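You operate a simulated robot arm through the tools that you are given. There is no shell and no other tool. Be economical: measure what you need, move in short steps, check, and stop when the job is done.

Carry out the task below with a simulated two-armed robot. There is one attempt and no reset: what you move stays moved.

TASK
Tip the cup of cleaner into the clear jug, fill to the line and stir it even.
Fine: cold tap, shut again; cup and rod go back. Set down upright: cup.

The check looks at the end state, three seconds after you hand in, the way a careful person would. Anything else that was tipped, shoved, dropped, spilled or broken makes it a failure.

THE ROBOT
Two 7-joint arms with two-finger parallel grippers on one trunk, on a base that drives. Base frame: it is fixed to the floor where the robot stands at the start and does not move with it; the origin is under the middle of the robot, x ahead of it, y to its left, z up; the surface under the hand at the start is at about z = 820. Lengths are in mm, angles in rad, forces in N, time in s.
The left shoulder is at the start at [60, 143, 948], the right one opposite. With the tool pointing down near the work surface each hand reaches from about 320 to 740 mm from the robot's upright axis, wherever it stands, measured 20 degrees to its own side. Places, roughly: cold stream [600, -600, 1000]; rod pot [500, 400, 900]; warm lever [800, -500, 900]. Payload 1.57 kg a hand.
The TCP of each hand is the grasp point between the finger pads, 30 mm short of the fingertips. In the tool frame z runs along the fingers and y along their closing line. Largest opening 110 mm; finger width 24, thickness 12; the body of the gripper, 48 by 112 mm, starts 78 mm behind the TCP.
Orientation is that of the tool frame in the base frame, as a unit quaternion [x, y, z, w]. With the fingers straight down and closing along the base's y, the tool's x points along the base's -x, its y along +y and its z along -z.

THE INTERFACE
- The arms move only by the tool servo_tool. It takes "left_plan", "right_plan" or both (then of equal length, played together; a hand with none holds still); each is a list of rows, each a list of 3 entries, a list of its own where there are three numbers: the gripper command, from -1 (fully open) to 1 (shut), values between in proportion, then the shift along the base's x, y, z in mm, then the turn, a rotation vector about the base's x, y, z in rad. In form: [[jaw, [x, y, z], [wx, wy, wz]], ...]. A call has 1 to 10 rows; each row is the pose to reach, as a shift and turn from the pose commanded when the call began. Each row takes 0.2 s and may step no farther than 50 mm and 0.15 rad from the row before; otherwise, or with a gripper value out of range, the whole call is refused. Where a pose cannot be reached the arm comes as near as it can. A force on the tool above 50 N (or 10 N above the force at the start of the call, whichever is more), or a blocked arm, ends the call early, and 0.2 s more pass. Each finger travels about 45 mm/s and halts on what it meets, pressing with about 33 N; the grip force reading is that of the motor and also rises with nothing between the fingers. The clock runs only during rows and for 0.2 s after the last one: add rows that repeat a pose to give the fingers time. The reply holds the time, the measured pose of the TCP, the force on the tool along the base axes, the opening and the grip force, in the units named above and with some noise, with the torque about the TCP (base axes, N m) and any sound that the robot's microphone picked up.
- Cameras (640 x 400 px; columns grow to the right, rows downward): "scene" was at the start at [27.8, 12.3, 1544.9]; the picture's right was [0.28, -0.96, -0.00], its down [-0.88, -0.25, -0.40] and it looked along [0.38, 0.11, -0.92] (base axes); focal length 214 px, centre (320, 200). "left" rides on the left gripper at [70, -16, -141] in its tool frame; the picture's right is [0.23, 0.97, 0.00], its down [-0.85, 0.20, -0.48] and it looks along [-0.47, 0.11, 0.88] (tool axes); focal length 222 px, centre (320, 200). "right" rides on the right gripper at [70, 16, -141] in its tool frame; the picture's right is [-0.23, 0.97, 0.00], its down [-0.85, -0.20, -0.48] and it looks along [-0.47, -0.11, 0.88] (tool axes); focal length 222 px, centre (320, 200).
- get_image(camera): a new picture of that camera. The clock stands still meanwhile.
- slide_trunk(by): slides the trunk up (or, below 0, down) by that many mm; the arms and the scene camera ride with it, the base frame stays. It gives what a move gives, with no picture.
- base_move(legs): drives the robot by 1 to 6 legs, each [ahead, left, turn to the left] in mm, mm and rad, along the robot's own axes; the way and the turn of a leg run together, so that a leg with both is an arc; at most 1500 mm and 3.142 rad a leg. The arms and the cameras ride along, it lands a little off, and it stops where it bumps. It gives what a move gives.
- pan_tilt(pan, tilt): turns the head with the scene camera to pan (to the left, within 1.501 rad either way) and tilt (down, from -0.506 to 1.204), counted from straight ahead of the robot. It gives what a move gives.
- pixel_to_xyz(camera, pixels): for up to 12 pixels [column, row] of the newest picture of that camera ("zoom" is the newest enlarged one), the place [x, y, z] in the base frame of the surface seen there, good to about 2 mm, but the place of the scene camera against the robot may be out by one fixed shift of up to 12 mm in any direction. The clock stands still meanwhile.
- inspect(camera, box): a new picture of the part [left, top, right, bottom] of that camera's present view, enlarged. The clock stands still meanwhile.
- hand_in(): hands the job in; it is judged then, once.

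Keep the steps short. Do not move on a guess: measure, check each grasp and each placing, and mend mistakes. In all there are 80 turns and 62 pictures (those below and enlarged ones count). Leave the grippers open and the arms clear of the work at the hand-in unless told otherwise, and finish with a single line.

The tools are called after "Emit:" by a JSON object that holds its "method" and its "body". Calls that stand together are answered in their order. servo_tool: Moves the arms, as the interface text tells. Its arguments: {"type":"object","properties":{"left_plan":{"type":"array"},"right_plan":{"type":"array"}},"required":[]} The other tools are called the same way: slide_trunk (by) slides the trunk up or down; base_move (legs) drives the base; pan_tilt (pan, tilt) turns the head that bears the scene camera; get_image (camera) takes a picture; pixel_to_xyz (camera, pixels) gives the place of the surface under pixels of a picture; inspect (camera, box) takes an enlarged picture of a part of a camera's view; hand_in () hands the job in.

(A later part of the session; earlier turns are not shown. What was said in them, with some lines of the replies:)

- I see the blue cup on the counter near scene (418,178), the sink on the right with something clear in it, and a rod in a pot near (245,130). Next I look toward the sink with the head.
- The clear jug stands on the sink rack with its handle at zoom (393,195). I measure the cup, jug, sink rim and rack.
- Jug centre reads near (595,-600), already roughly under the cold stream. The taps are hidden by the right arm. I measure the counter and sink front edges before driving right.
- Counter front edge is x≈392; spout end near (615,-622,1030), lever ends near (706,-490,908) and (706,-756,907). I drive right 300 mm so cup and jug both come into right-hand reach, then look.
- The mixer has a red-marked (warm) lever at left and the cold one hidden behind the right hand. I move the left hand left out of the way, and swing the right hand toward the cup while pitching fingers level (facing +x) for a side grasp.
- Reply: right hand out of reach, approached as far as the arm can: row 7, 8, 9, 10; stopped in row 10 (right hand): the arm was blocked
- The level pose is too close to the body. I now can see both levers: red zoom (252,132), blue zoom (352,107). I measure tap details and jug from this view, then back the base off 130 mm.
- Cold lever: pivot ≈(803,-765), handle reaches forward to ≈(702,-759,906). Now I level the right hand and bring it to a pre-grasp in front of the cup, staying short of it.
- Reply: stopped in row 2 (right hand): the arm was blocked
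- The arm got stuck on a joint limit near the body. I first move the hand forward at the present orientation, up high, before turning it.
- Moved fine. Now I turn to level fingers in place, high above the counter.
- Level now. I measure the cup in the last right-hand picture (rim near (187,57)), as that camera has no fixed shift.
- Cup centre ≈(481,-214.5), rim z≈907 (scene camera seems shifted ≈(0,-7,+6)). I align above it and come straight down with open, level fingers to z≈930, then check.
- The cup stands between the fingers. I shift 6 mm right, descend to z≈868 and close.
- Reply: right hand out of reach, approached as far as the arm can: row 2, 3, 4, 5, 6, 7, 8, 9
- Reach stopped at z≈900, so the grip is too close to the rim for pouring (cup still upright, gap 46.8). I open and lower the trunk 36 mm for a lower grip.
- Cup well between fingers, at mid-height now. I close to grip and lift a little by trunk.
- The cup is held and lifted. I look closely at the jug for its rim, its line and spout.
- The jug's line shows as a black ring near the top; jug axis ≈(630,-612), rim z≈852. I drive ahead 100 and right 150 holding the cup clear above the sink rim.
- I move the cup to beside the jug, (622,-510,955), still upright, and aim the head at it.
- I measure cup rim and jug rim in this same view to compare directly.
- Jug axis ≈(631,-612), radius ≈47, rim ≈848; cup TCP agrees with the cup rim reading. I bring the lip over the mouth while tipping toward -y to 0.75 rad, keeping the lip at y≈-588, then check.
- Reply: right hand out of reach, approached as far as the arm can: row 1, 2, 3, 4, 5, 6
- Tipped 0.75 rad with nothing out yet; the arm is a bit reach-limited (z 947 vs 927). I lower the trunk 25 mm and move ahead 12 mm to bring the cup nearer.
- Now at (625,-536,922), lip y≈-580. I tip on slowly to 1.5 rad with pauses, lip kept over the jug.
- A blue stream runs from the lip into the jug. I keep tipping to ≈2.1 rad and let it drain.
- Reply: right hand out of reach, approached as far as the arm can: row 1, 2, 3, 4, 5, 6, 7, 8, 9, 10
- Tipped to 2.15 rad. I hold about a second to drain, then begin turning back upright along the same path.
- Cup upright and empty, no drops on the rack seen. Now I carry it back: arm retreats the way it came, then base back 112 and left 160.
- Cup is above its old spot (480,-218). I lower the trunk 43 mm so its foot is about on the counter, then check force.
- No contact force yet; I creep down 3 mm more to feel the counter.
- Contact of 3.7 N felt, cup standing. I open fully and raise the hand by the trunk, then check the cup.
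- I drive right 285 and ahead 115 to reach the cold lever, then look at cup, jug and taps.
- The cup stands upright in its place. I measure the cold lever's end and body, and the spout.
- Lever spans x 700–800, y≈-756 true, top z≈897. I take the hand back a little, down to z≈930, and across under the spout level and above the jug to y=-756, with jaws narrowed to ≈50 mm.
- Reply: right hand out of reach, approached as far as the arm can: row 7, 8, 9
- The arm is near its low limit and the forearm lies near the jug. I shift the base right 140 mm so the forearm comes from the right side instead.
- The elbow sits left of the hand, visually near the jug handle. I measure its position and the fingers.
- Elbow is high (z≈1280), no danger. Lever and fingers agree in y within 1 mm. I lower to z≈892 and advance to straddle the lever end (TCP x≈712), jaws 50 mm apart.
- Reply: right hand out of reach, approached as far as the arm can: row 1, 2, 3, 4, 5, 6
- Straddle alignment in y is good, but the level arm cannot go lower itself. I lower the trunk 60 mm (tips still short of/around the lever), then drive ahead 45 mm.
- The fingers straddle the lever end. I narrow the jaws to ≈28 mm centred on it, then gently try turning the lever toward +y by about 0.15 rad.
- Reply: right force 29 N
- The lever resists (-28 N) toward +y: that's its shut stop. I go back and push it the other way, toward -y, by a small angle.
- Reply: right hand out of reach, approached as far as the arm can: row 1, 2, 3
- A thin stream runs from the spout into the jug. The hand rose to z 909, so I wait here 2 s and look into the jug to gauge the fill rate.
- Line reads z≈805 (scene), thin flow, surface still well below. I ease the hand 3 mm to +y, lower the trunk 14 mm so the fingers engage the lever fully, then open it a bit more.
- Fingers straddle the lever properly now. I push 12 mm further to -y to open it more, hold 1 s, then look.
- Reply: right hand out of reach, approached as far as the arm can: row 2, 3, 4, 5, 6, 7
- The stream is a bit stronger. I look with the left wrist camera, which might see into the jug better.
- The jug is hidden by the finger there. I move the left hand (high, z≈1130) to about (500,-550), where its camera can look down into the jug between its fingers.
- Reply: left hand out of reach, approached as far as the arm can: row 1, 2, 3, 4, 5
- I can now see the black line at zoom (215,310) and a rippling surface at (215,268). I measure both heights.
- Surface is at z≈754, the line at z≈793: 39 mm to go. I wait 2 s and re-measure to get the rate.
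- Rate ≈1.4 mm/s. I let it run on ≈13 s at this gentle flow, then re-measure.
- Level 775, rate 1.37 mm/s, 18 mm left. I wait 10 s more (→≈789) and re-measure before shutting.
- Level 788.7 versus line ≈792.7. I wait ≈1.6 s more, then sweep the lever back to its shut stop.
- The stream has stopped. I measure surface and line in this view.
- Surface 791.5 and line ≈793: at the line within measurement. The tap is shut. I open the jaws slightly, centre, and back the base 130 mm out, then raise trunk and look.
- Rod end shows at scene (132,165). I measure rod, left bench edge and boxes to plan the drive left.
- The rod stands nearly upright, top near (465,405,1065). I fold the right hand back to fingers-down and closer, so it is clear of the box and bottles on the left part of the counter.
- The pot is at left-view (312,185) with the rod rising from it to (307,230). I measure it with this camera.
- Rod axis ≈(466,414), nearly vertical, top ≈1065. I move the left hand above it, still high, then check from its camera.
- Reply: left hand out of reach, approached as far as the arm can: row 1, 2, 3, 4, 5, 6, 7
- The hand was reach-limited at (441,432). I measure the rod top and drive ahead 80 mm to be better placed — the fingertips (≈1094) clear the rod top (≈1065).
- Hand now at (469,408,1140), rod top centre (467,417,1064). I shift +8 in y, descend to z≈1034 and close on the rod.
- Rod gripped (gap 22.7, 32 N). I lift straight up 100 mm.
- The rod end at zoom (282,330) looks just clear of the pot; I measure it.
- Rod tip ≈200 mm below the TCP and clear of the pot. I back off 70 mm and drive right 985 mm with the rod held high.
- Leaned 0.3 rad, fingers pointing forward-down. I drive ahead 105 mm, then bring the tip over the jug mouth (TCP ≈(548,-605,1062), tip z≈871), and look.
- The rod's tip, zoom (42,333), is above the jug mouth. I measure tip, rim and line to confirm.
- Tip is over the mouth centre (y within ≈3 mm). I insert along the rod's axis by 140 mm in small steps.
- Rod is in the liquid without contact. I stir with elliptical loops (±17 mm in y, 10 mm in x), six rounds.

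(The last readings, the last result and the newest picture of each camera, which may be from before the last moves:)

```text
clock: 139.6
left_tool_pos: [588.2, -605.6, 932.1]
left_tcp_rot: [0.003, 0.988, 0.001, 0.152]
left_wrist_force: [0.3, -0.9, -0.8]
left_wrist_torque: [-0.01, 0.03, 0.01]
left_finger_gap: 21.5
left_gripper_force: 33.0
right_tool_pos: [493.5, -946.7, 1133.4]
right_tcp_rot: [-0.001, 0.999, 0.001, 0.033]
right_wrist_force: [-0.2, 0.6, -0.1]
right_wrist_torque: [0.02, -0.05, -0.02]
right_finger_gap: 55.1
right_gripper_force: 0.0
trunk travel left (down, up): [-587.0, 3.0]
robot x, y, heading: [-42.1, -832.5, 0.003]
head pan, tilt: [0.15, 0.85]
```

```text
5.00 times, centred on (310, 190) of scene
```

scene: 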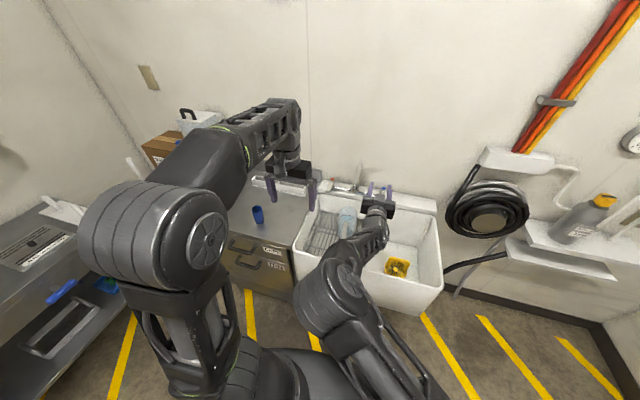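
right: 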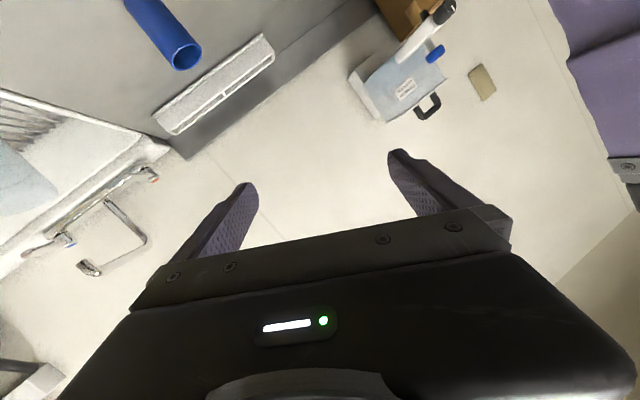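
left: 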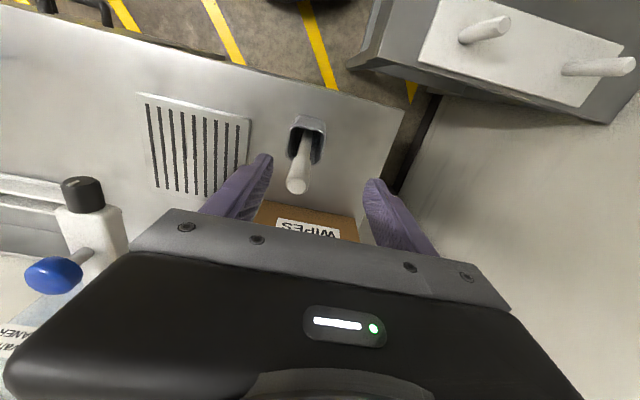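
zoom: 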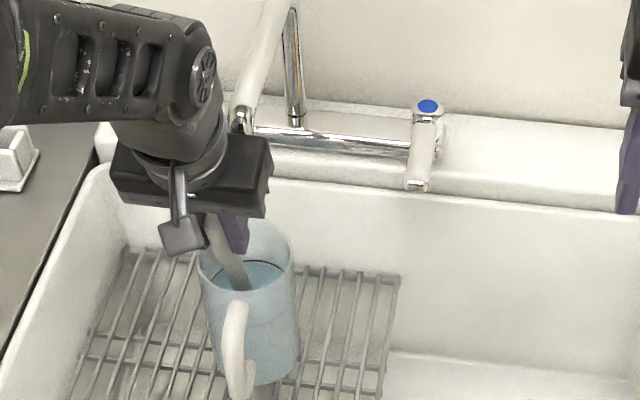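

The liquid looks evenly tinted and at the line. I stir three more loops for safety, then withdraw along the axis and let the rod drip above the jug.

Emit:
{"method": "servo_tool", "body": {"left_plan": [[0.9, [-1, 10.6, 0], [0, 0, 0]], [0.9, [-3.5, 17, -2], [0, 0, 0]], [0.9, [-6.5, 17, -5], [0, 0, 0]], [0.9, [-9, 10.6, -7], [0, 0, 0]], [0.9, [-10, 0, -8], [0, 0, 0]], [0.9, [-9, -10.6, -7], [0, 0, 0]], [0.9, [-6.5, -17, -5], [0, 0, 0]], [0.9, [-3.5, -17, -2], [0, 0, 0]], [0.9, [-1, -10.6, 0], [0, 0, 0]], [0.9, [0, 0, 0], [0, 0, 0]]]}}

Emit:
{"method": "servo_tool", "body": {"left_plan": [[0.9, [-1, 10.6, 0], [0, 0, 0]], [0.9, [-3.5, 17, -2], [0, 0, 0]], [0.9, [-6.5, 17, -5], [0, 0, 0]], [0.9, [-9, 10.6, -7], [0, 0, 0]], [0.9, [-10, 0, -8], [0, 0, 0]], [0.9, [-9, -10.6, -7], [0, 0, 0]], [0.9, [-6.5, -17, -5], [0, 0, 0]], [0.9, [-3.5, -17, -2], [0, 0, 0]], [0.9, [-1, -10.6, 0], [0, 0, 0]], [0.9, [0, 0, 0], [0, 0, 0]]]}}

Emit:
{"method": "servo_tool", "body": {"left_plan": [[0.9, [-1, 10.6, 0], [0, 0, 0]], [0.9, [-3.5, 17, -2], [0, 0, 0]], [0.9, [-6.5, 17, -5], [0, 0, 0]], [0.9, [-9, 10.6, -7], [0, 0, 0]], [0.9, [-10, 0, -8], [0, 0, 0]], [0.9, [-9, -10.6, -7], [0, 0, 0]], [0.9, [-6.5, -17, -5], [0, 0, 0]], [0.9, [-3.5, -17, -2], [0, 0, 0]], [0.9, [-1, -10.6, 0], [0, 0, 0]], [0.9, [0, 0, 0], [0, 0, 0]]]}}

Emit:
{"method": "servo_tool", "body": {"left_plan": [[0.9, [-6, 0, 19], [0, 0, 0]], [0.9, [-12, 0, 38], [0, 0, 0]], [0.9, [-18, 0, 57], [0, 0, 0]], [0.9, [-24, 0, 76], [0, 0, 0]], [0.9, [-30, 0, 95], [0, 0, 0]], [0.9, [-36, 0, 115], [0, 0, 0]], [0.9, [-41, 0, 134], [0, 0, 0]], [0.9, [-41, 0, 134], [0, 0, 0]], [0.9, [-41, 0, 134], [0, 0, 0]], [0.9, [-41, 0, 134], [0, 0, 0]]]}}

Emit:
{"method": "inspect", "body": {"camera": "scene", "box": [260, 140, 350, 230]}}

```text
clock: 141.8
left_tool_pos: [588.8, -607.2, 932.1]
left_tcp_rot: [0.002, 0.988, 0.0, 0.152]
left_wrist_force: [0.1, -0.3, 0.1]
left_wrist_torque: [0.01, 0.03, 0.0]
left_finger_gap: 21.5
left_gripper_force: 32.4
right_tool_pos: [494.2, -946.1, 1132.6]
right_tcp_rot: [-0.001, 0.999, 0.002, 0.032]
right_wrist_force: [-0.1, -0.3, -0.7]
right_wrist_torque: [0.02, -0.01, 0.03]
right_finger_gap: 54.9
right_gripper_force: 0.0
trunk travel left (down, up): [-587.0, 3.0]
robot x, y, heading: [-42.9, -831.5, -0.003]
head pan, tilt: [0.15, 0.85]
```

```text
clock: 144.0
left_tool_pos: [589.6, -605.5, 932.7]
left_tcp_rot: [0.002, 0.988, 0.001, 0.152]
left_wrist_force: [-0.1, -0.8, -0.8]
left_wrist_torque: [0.0, -0.01, -0.01]
left_finger_gap: 21.4
left_gripper_force: 33.2
right_tool_pos: [492.5, -945.5, 1133.2]
right_tcp_rot: [-0.001, 0.999, 0.002, 0.032]
right_wrist_force: [-0.7, 0.0, -0.8]
right_wrist_torque: [0.0, -0.01, -0.03]
right_finger_gap: 54.9
right_gripper_force: 0.1
trunk travel left (down, up): [-587.0, 3.0]
robot x, y, heading: [-40.0, -833.7, -0.004]
head pan, tilt: [0.15, 0.85]
```

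```text
clock: 146.2
left_tool_pos: [588.7, -605.0, 930.9]
left_tcp_rot: [0.003, 0.988, 0.0, 0.152]
left_wrist_force: [0.5, -0.5, -0.7]
left_wrist_torque: [-0.05, -0.02, 0.01]
left_finger_gap: 21.3
left_gripper_force: 33.3
right_tool_pos: [493.7, -945.7, 1133.1]
right_tcp_rot: [-0.001, 0.999, 0.001, 0.033]
right_wrist_force: [-0.4, -0.1, -0.7]
right_wrist_torque: [0.02, -0.02, -0.01]
right_finger_gap: 54.8
right_gripper_force: 0.1
trunk travel left (down, up): [-587.0, 3.0]
robot x, y, heading: [-42.9, -831.6, -0.004]
head pan, tilt: [0.15, 0.85]
```

```text
clock: 148.4
left_tool_pos: [547.6, -608.3, 1066.4]
left_tcp_rot: [0.002, 0.989, 0.0, 0.151]
left_wrist_force: [0.5, 0.1, -1.6]
left_wrist_torque: [0.0, 0.01, 0.0]
left_finger_gap: 21.3
left_gripper_force: 33.4
right_tool_pos: [493.8, -946.0, 1133.4]
right_tcp_rot: [-0.001, 1.0, 0.002, 0.031]
right_wrist_force: [0.4, -0.7, 0.7]
right_wrist_torque: [-0.01, -0.02, 0.01]
right_finger_gap: 55.1
right_gripper_force: 0.1
trunk travel left (down, up): [-587.0, 3.0]
robot x, y, heading: [-43.1, -831.9, -0.004]
head pan, tilt: [0.15, 0.85]
```

```text
4.44 times, centred on (305, 185) of scene
```

zoom: 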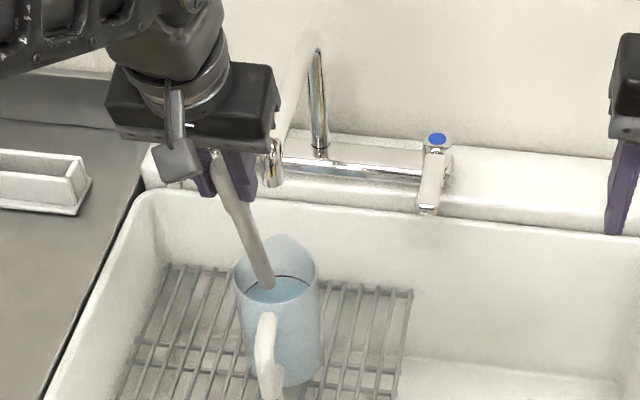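

I measure rod axis and tip here, and the liquid level, before carrying the rod away.

Emit:
{"method": "pixel_to_xyz", "body": {"camera": "zoom", "pixels": [[267, 284], [264, 275], [258, 255], [250, 235], [240, 210], [225, 175], [280, 295], [285, 290], [260, 300], [300, 260], [275, 305]]}}

```text
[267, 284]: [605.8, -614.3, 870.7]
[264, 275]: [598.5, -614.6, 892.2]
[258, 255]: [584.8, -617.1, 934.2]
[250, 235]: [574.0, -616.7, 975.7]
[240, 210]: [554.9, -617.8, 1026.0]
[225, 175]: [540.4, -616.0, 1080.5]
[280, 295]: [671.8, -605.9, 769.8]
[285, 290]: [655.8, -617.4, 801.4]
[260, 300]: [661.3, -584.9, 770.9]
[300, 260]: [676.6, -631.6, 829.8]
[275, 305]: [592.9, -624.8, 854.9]
```

Rod still 200 mm below the TCP and aligned; level equals the line (801 vs 802 scene). I let it drip a bit more, lift clear, and go back by the same route: base back 105, upright the hand, left 997.

Emit:
{"method": "servo_tool", "body": {"left_plan": [[0.9, [0, 0, 3], [0, 0, 0]], [0.9, [0, 0, 3], [0, 0, 0]], [0.9, [0, 0, 3], [0, 0, 0]], [0.9, [0, 0, 3], [0, 0, 0]], [0.9, [0, 0, 3], [0, 0, 0]], [0.9, [0, 0, 25], [0, 0, 0]], [0.9, [-10, 8, 45], [0, 0, 0]], [0.9, [-24, 15, 65], [0, 0, 0]], [0.9, [-36, 22, 75], [0, 0, 0]], [0.9, [-48, 28, 75], [0, 0, 0]]]}}

Emit:
{"method": "base_move", "body": {"legs": [[-105, 0, 0]]}}

Emit:
{"method": "servo_tool", "body": {"left_plan": [[0.9, [0, 0, 0], [0, 0.1, 0]], [0.9, [0, 0, 0], [0, 0.2, 0]], [0.9, [0, 0, 0], [0, 0.3, 0]], [0.9, [0, 0, 0], [0, 0.3, 0]]]}}

Emit:
{"method": "base_move", "body": {"legs": [[0, 992, 0]]}}

Emit:
{"method": "pan_tilt", "body": {"pan": 0.35, "tilt": 0.8}}

```text
clock: 150.6
left_tool_pos: [497.5, -577.4, 1141.6]
left_tcp_rot: [0.003, 0.988, 0.001, 0.152]
left_wrist_force: [-0.4, 0.0, -0.6]
left_wrist_torque: [0.04, 0.03, 0.01]
left_finger_gap: 21.2
left_gripper_force: 33.4
right_tool_pos: [494.1, -946.0, 1133.8]
right_tcp_rot: [-0.001, 0.999, 0.002, 0.032]
right_wrist_force: [-0.5, -0.1, 0.3]
right_wrist_torque: [-0.06, -0.01, 0.0]
right_finger_gap: 55.2
right_gripper_force: 0.1
trunk travel left (down, up): [-587.0, 3.0]
robot x, y, heading: [-39.4, -832.6, -0.002]
head pan, tilt: [0.15, 0.85]
```

```text
clock: 151.8
left_tool_pos: [388.8, -577.3, 1141.6]
left_tcp_rot: [0.002, 0.988, 0.001, 0.153]
left_wrist_force: [0.0, -0.3, 0.3]
left_wrist_torque: [0.0, -0.01, 0.0]
left_finger_gap: 21.6
left_gripper_force: 33.3
right_tool_pos: [385.3, -943.9, 1133.6]
right_tcp_rot: [-0.001, 0.999, 0.002, 0.032]
right_wrist_force: [0.3, -0.3, 0.9]
right_wrist_torque: [-0.01, -0.03, 0.0]
right_finger_gap: 55.2
right_gripper_force: 0.0
trunk travel left (down, up): [-587.0, 3.0]
robot x, y, heading: [-147.2, -831.1, -0.002]
head pan, tilt: [0.15, 0.85]
```

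```text
clock: 152.8
left_tool_pos: [389.5, -576.0, 1142.7]
left_tcp_rot: [0.002, 1.0, 0.0, 0.002]
left_wrist_force: [-0.1, -0.6, -0.5]
left_wrist_torque: [0.01, -0.01, -0.01]
left_finger_gap: 21.3
left_gripper_force: 32.8
right_tool_pos: [385.0, -945.6, 1134.1]
right_tcp_rot: [0.0, 0.999, 0.001, 0.032]
right_wrist_force: [-0.2, -0.6, 0.6]
right_wrist_torque: [0.01, 0.0, 0.05]
right_finger_gap: 54.9
right_gripper_force: 0.1
trunk travel left (down, up): [-587.0, 3.0]
robot x, y, heading: [-150.9, -831.7, -0.004]
head pan, tilt: [0.15, 0.85]
```

```text
clock: 157.9
left_tool_pos: [404.7, 393.4, 1141.0]
left_tcp_rot: [0.01, 1.0, 0.001, 0.003]
left_wrist_force: [0.2, -0.1, -0.4]
left_wrist_torque: [0.02, 0.0, -0.01]
left_finger_gap: 21.5
left_gripper_force: 32.4
right_tool_pos: [395.3, 24.3, 1132.4]
right_tcp_rot: [0.007, 0.999, 0.002, 0.033]
right_wrist_force: [0.0, -0.2, -0.5]
right_wrist_torque: [0.02, 0.02, -0.02]
right_finger_gap: 55.0
right_gripper_force: 0.1
trunk travel left (down, up): [-587.0, 3.0]
robot x, y, heading: [-140.4, 144.7, -0.017]
head pan, tilt: [0.15, 0.85]
```

```text
clock: 158.6
left_tool_pos: [405.3, 393.3, 1142.3]
left_tcp_rot: [0.01, 1.0, 0.001, 0.002]
left_wrist_force: [-0.1, 0.3, -0.1]
left_wrist_torque: [0.02, 0.01, -0.02]
left_finger_gap: 21.1
left_gripper_force: 33.5
right_tool_pos: [395.5, 23.9, 1133.0]
right_tcp_rot: [0.006, 0.999, 0.002, 0.032]
right_wrist_force: [-0.2, -0.5, -0.2]
right_wrist_torque: [0.0, -0.01, -0.01]
right_finger_gap: 55.0
right_gripper_force: 0.0
trunk travel left (down, up): [-587.0, 3.0]
robot x, y, heading: [-138.4, 144.5, -0.019]
head pan, tilt: [0.351, 0.799]
```

Base came up a bit short. I drive ahead 62, left 21, turning 0.017, to put the rod above the pot centre (≈(468,417)), then check.

Emit:
{"method": "base_move", "body": {"legs": [[62, 15, 0.017]]}}

Emit:
{"method": "inspect", "body": {"camera": "scene", "box": [280, 120, 360, 240]}}

```text
clock: 159.6
left_tool_pos: [464.2, 415.5, 1141.2]
left_tcp_rot: [0.003, 1.0, 0.001, 0.002]
left_wrist_force: [0.0, 0.1, -1.6]
left_wrist_torque: [0.01, 0.02, 0.01]
left_finger_gap: 21.3
left_gripper_force: 33.1
right_tool_pos: [459.5, 47.5, 1131.4]
right_tcp_rot: [-0.001, 1.0, 0.001, 0.031]
right_wrist_force: [0.3, 0.0, 0.2]
right_wrist_torque: [-0.03, 0.04, -0.01]
right_finger_gap: 55.2
right_gripper_force: 0.0
trunk travel left (down, up): [-587.0, 3.0]
robot x, y, heading: [-77.1, 155.3, -0.003]
head pan, tilt: [0.351, 0.799]
```

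```text
3.33 times, centred on (320, 180) of scene
```

zoom: 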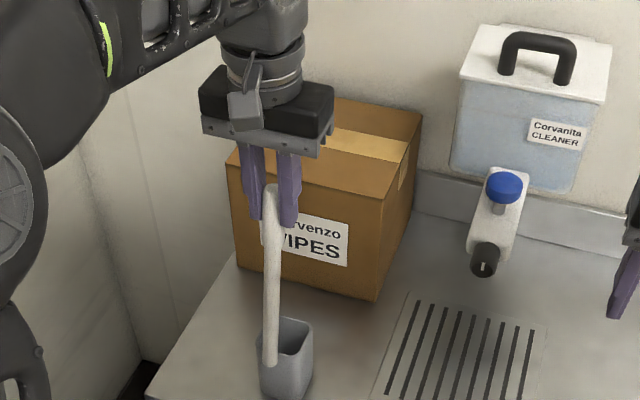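

The rod tip appears lower/nearer than before at zoom (268,360), so it may have tilted in the grip. I measure the rod and pot.

Emit:
{"method": "pixel_to_xyz", "body": {"camera": "zoom", "pixels": [[269, 360], [269, 350], [270, 320], [271, 290], [272, 250], [272, 195], [262, 330], [312, 335], [290, 318], [285, 375], [306, 320]]}}

```text
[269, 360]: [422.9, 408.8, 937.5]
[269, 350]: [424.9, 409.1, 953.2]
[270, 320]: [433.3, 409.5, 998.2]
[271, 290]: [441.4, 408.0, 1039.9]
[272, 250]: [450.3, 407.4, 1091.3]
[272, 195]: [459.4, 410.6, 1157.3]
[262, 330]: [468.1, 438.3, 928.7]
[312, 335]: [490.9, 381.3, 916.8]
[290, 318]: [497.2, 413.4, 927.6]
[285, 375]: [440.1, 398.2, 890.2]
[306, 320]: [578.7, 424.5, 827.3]
```

The rod has swung 0.16 rad in the grip (tip toward the robot, tip z≈929, pot rim ≈919). I raise 25 mm first, then turn the hand -0.16 about y so the rod is vertical again.

Emit:
{"method": "servo_tool", "body": {"left_plan": [[0.9, [0, 0, 12], [0, 0, 0]], [0.9, [0, 0, 25], [0, 0, 0]], [0.9, [0, 0, 25], [0, 0, 0]]]}}

```text
clock: 160.4
left_tool_pos: [462.8, 415.7, 1155.5]
left_tcp_rot: [0.002, 1.0, 0.0, 0.005]
left_wrist_force: [0.6, -0.1, -0.9]
left_wrist_torque: [-0.05, -0.06, -0.03]
left_finger_gap: 21.1
left_gripper_force: 32.4
left hand out of reach, approached as far as the arm can: row 1, 2, 3
right_tool_pos: [457.7, 46.1, 1133.4]
right_tcp_rot: [-0.001, 0.999, 0.001, 0.032]
right_wrist_force: [-0.8, 0.9, -0.3]
right_wrist_torque: [-0.01, 0.03, -0.01]
right_finger_gap: 55.0
right_gripper_force: 0.1
trunk travel left (down, up): [-587.0, 3.0]
robot x, y, heading: [-79.4, 159.1, -0.005]
head pan, tilt: [0.351, 0.799]
```

At 1155 the tip is ≈20 mm above the rim. Now I turn to make the rod vertical.

Emit:
{"method": "servo_tool", "body": {"left_plan": [[0.9, [1, 0, 0], [0, -0.08, 0]], [0.9, [3, 1, 0], [0, -0.165, 0]], [0.9, [3, 1, 0], [0, -0.165, 0]]]}}

Emit:
{"method": "inspect", "body": {"camera": "scene", "box": [280, 120, 360, 240]}}

Emit:
{"method": "pixel_to_xyz", "body": {"camera": "zoom", "pixels": [[280, 330], [280, 320], [278, 310], [278, 290], [276, 270], [275, 250], [274, 230], [270, 200], [262, 330], [312, 335], [290, 318]]}}

```text
clock: 161.2
left_tool_pos: [466.3, 415.5, 1155.0]
left_tcp_rot: [0.002, 0.996, 0.001, 0.085]
left_wrist_force: [0.0, 0.2, -0.3]
left_wrist_torque: [0.02, 0.0, -0.04]
left_finger_gap: 21.4
left_gripper_force: 33.1
right_tool_pos: [457.2, 45.4, 1133.3]
right_tcp_rot: [-0.001, 0.999, 0.004, 0.033]
right_wrist_force: [-0.1, -0.4, -0.2]
right_wrist_torque: [0.01, 0.04, 0.0]
right_finger_gap: 54.7
right_gripper_force: 0.0
trunk travel left (down, up): [-587.0, 3.0]
robot x, y, heading: [-75.1, 160.4, -0.009]
head pan, tilt: [0.351, 0.799]
```

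```text
3.33 times, centred on (320, 180) of scene
```

zoom: 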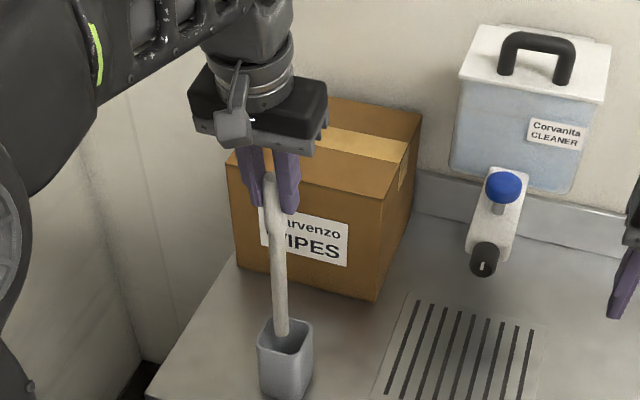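

```text
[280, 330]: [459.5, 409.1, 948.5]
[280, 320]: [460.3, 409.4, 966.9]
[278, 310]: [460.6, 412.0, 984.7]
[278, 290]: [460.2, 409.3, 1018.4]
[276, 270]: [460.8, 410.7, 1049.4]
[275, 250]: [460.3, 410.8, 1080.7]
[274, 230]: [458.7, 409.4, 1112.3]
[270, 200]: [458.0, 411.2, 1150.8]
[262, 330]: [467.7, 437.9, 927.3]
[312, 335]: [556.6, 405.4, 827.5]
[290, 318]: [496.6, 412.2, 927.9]
```

The rod is vertical again, tip centred over the pot. I lower 98 mm into the pot.

Emit:
{"method": "servo_tool", "body": {"left_plan": [[0.9, [0, 0, -20], [0, 0, 0]], [0.9, [0, 0, -40], [0, 0, 0]], [0.9, [0, 0, -60], [0, 0, 0]], [0.9, [0, 0, -80], [0, 0, 0]], [0.9, [0, 0, -92], [0, 0, 0]], [0.9, [0, 0, -97], [0, 0, 0]], [0.9, [0, 0, -97], [0, 0, 0]]]}}

```text
clock: 162.8
left_tool_pos: [466.6, 414.6, 1056.8]
left_tcp_rot: [0.001, 0.996, 0.0, 0.086]
left_wrist_force: [0.0, 0.3, -0.6]
left_wrist_torque: [0.03, 0.02, 0.02]
left_finger_gap: 21.4
left_gripper_force: 32.5
right_tool_pos: [458.3, 46.3, 1132.2]
right_tcp_rot: [-0.001, 0.999, 0.002, 0.032]
right_wrist_force: [0.1, -0.9, 0.6]
right_wrist_torque: [-0.01, 0.01, 0.01]
right_finger_gap: 54.8
right_gripper_force: 0.1
trunk travel left (down, up): [-587.0, 3.0]
robot x, y, heading: [-76.5, 159.3, -0.005]
head pan, tilt: [0.351, 0.799]
```

No contact yet; I creep down up to 8 mm more to feel the pot floor.

Emit:
{"method": "servo_tool", "body": {"left_plan": [[0.9, [0, 0, -2], [0, 0, 0]], [0.9, [0, 0, -4], [0, 0, 0]], [0.9, [0, 0, -6], [0, 0, 0]], [0.9, [0, 0, -6], [0, 0, 0]]]}}

```text
clock: 163.8
left_tool_pos: [467.0, 413.8, 1056.1]
left_tcp_rot: [0.002, 0.996, 0.0, 0.089]
left_wrist_force: [0.9, 1.2, 31.4]
left_wrist_torque: [0.28, -0.07, -0.02]
left_finger_gap: 21.6
left_gripper_force: 32.9
right_tool_pos: [456.4, 45.4, 1134.0]
right_tcp_rot: [-0.001, 0.999, 0.002, 0.033]
right_wrist_force: [-0.9, -0.4, 0.2]
right_wrist_torque: [0.0, 0.01, 0.0]
right_finger_gap: 55.2
right_gripper_force: 0.1
trunk travel left (down, up): [-587.0, 3.0]
robot x, y, heading: [-75.2, 157.8, -0.004]
head pan, tilt: [0.351, 0.799]
```

Pot floor reached (31 N). I ease up 5 mm, open slowly and rise.

Emit:
{"method": "servo_tool", "body": {"left_plan": [[0.9, [0, 0, 4], [0, 0, 0]], [0.6, [0, 0, 5], [0, 0, 0]], [0.3, [0, 0, 5], [0, 0, 0]], [0, [0, 0, 5], [0, 0, 0]], [-0.4, [0, 0, 5], [0, 0, 0]], [-0.4, [0, 0, 5], [0, 0, 0]], [-0.4, [-3, 0, 25], [0, 0, 0]], [-0.4, [-6, 0, 50], [0, 0, 0]], [-0.4, [-10, 0, 75], [0, 0, 0]], [-0.4, [-14, 0, 95], [0, 0, 0]]]}}

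Emit:
{"method": "base_move", "body": {"legs": [[-170, 0, 0], [0, -250, 0]]}}

Emit:
{"method": "pan_tilt", "body": {"pan": 0.1, "tilt": 0.7}}

Emit:
{"method": "get_image", "body": {"camera": "scene"}}

```text
clock: 166.0
left_tool_pos: [450.5, 417.9, 1146.4]
left_tcp_rot: [0.002, 0.996, 0.0, 0.085]
left_wrist_force: [0.8, 1.3, -0.7]
left_wrist_torque: [0.02, 0.04, 0.0]
left_finger_gap: 77.3
left_gripper_force: 0.1
right_tool_pos: [459.1, 46.7, 1132.5]
right_tcp_rot: [0.0, 0.999, 0.001, 0.033]
right_wrist_force: [-0.2, 0.1, 0.7]
right_wrist_torque: [0.02, 0.01, -0.01]
right_finger_gap: 55.0
right_gripper_force: 0.0
trunk travel left (down, up): [-587.0, 3.0]
robot x, y, heading: [-76.6, 160.9, -0.003]
head pan, tilt: [0.351, 0.799]
```

```text
clock: 168.8
left_tool_pos: [283.3, 163.4, 1148.2]
left_tcp_rot: [0.003, 0.996, 0.001, 0.086]
left_wrist_force: [-0.6, 0.3, 0.4]
left_wrist_torque: [0.04, -0.01, 0.03]
left_finger_gap: 76.9
left_gripper_force: 0.1
right_tool_pos: [289.6, -207.3, 1133.4]
right_tcp_rot: [0.0, 0.999, 0.002, 0.033]
right_wrist_force: [-0.2, -1.3, 0.9]
right_wrist_torque: [0.03, 0.01, -0.02]
right_finger_gap: 55.1
right_gripper_force: 0.0
trunk travel left (down, up): [-587.0, 3.0]
robot x, y, heading: [-248.0, -93.6, 0.0]
head pan, tilt: [0.351, 0.799]
```

```text
clock: 169.6
left_tool_pos: [283.2, 163.3, 1148.0]
left_tcp_rot: [0.004, 0.996, 0.0, 0.085]
left_wrist_force: [-1.0, 0.2, 1.1]
left_wrist_torque: [-0.02, 0.03, -0.01]
left_finger_gap: 77.2
left_gripper_force: 0.1
right_tool_pos: [289.0, -207.1, 1132.7]
right_tcp_rot: [0.0, 0.999, 0.001, 0.032]
right_wrist_force: [0.1, 0.0, 0.1]
right_wrist_torque: [0.01, 0.01, 0.03]
right_finger_gap: 55.0
right_gripper_force: 0.1
trunk travel left (down, up): [-587.0, 3.0]
robot x, y, heading: [-247.6, -91.9, -0.011]
head pan, tilt: [0.099, 0.7]
```

```text
1 pictures are left
```

scene: 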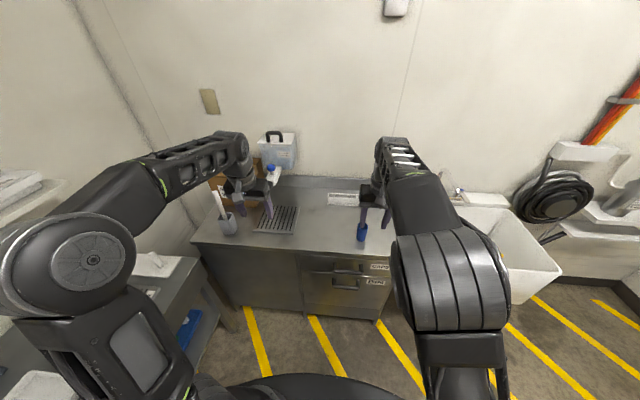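

Rod stands in its pot (222,215), cup upright in its place (362,230), tap was seen dry and shut. I open both grippers fully and hand in.

Emit:
{"method": "servo_tool", "body": {"left_plan": [[-1, [0, 0, 0], [0, 0, 0]], [-1, [0, 0, 0], [0, 0, 0]], [-1, [0, 0, 0], [0, 0, 0]], [-1, [0, 0, 0], [0, 0, 0]]], "right_plan": [[-1, [0, 0, 0], [0, 0, 0]], [-1, [0, 0, 0], [0, 0, 0]], [-1, [0, 0, 0], [0, 0, 0]], [-1, [0, 0, 0], [0, 0, 0]]]}}

Emit:
{"method": "hand_in", "body": {}}

```text
clock: 170.6
left_tool_pos: [283.4, 162.4, 1147.7]
left_tcp_rot: [0.004, 0.996, 0.001, 0.085]
left_wrist_force: [-0.6, 0.0, -0.2]
left_wrist_torque: [-0.01, -0.03, 0.01]
left_finger_gap: 110.2
left_gripper_force: 0.1
right_tool_pos: [289.9, -205.1, 1133.9]
right_tcp_rot: [0.0, 0.999, 0.002, 0.033]
right_wrist_force: [-0.4, 0.5, -0.4]
right_wrist_torque: [0.0, 0.01, 0.02]
right_finger_gap: 109.9
right_gripper_force: 0.2
trunk travel left (down, up): [-587.0, 3.0]
robot x, y, heading: [-244.3, -92.5, -0.005]
head pan, tilt: [0.099, 0.7]
```

```text
The job is handed in.
```

Handed in: the cleaner is in the jug, filled to about 1 mm below the line by measurement, and it looked evenly mixed after stirring; the cold tap is shut, the cup stands upright in its place, the rod is back in its pot, and I saw nothing spilled or knocked.
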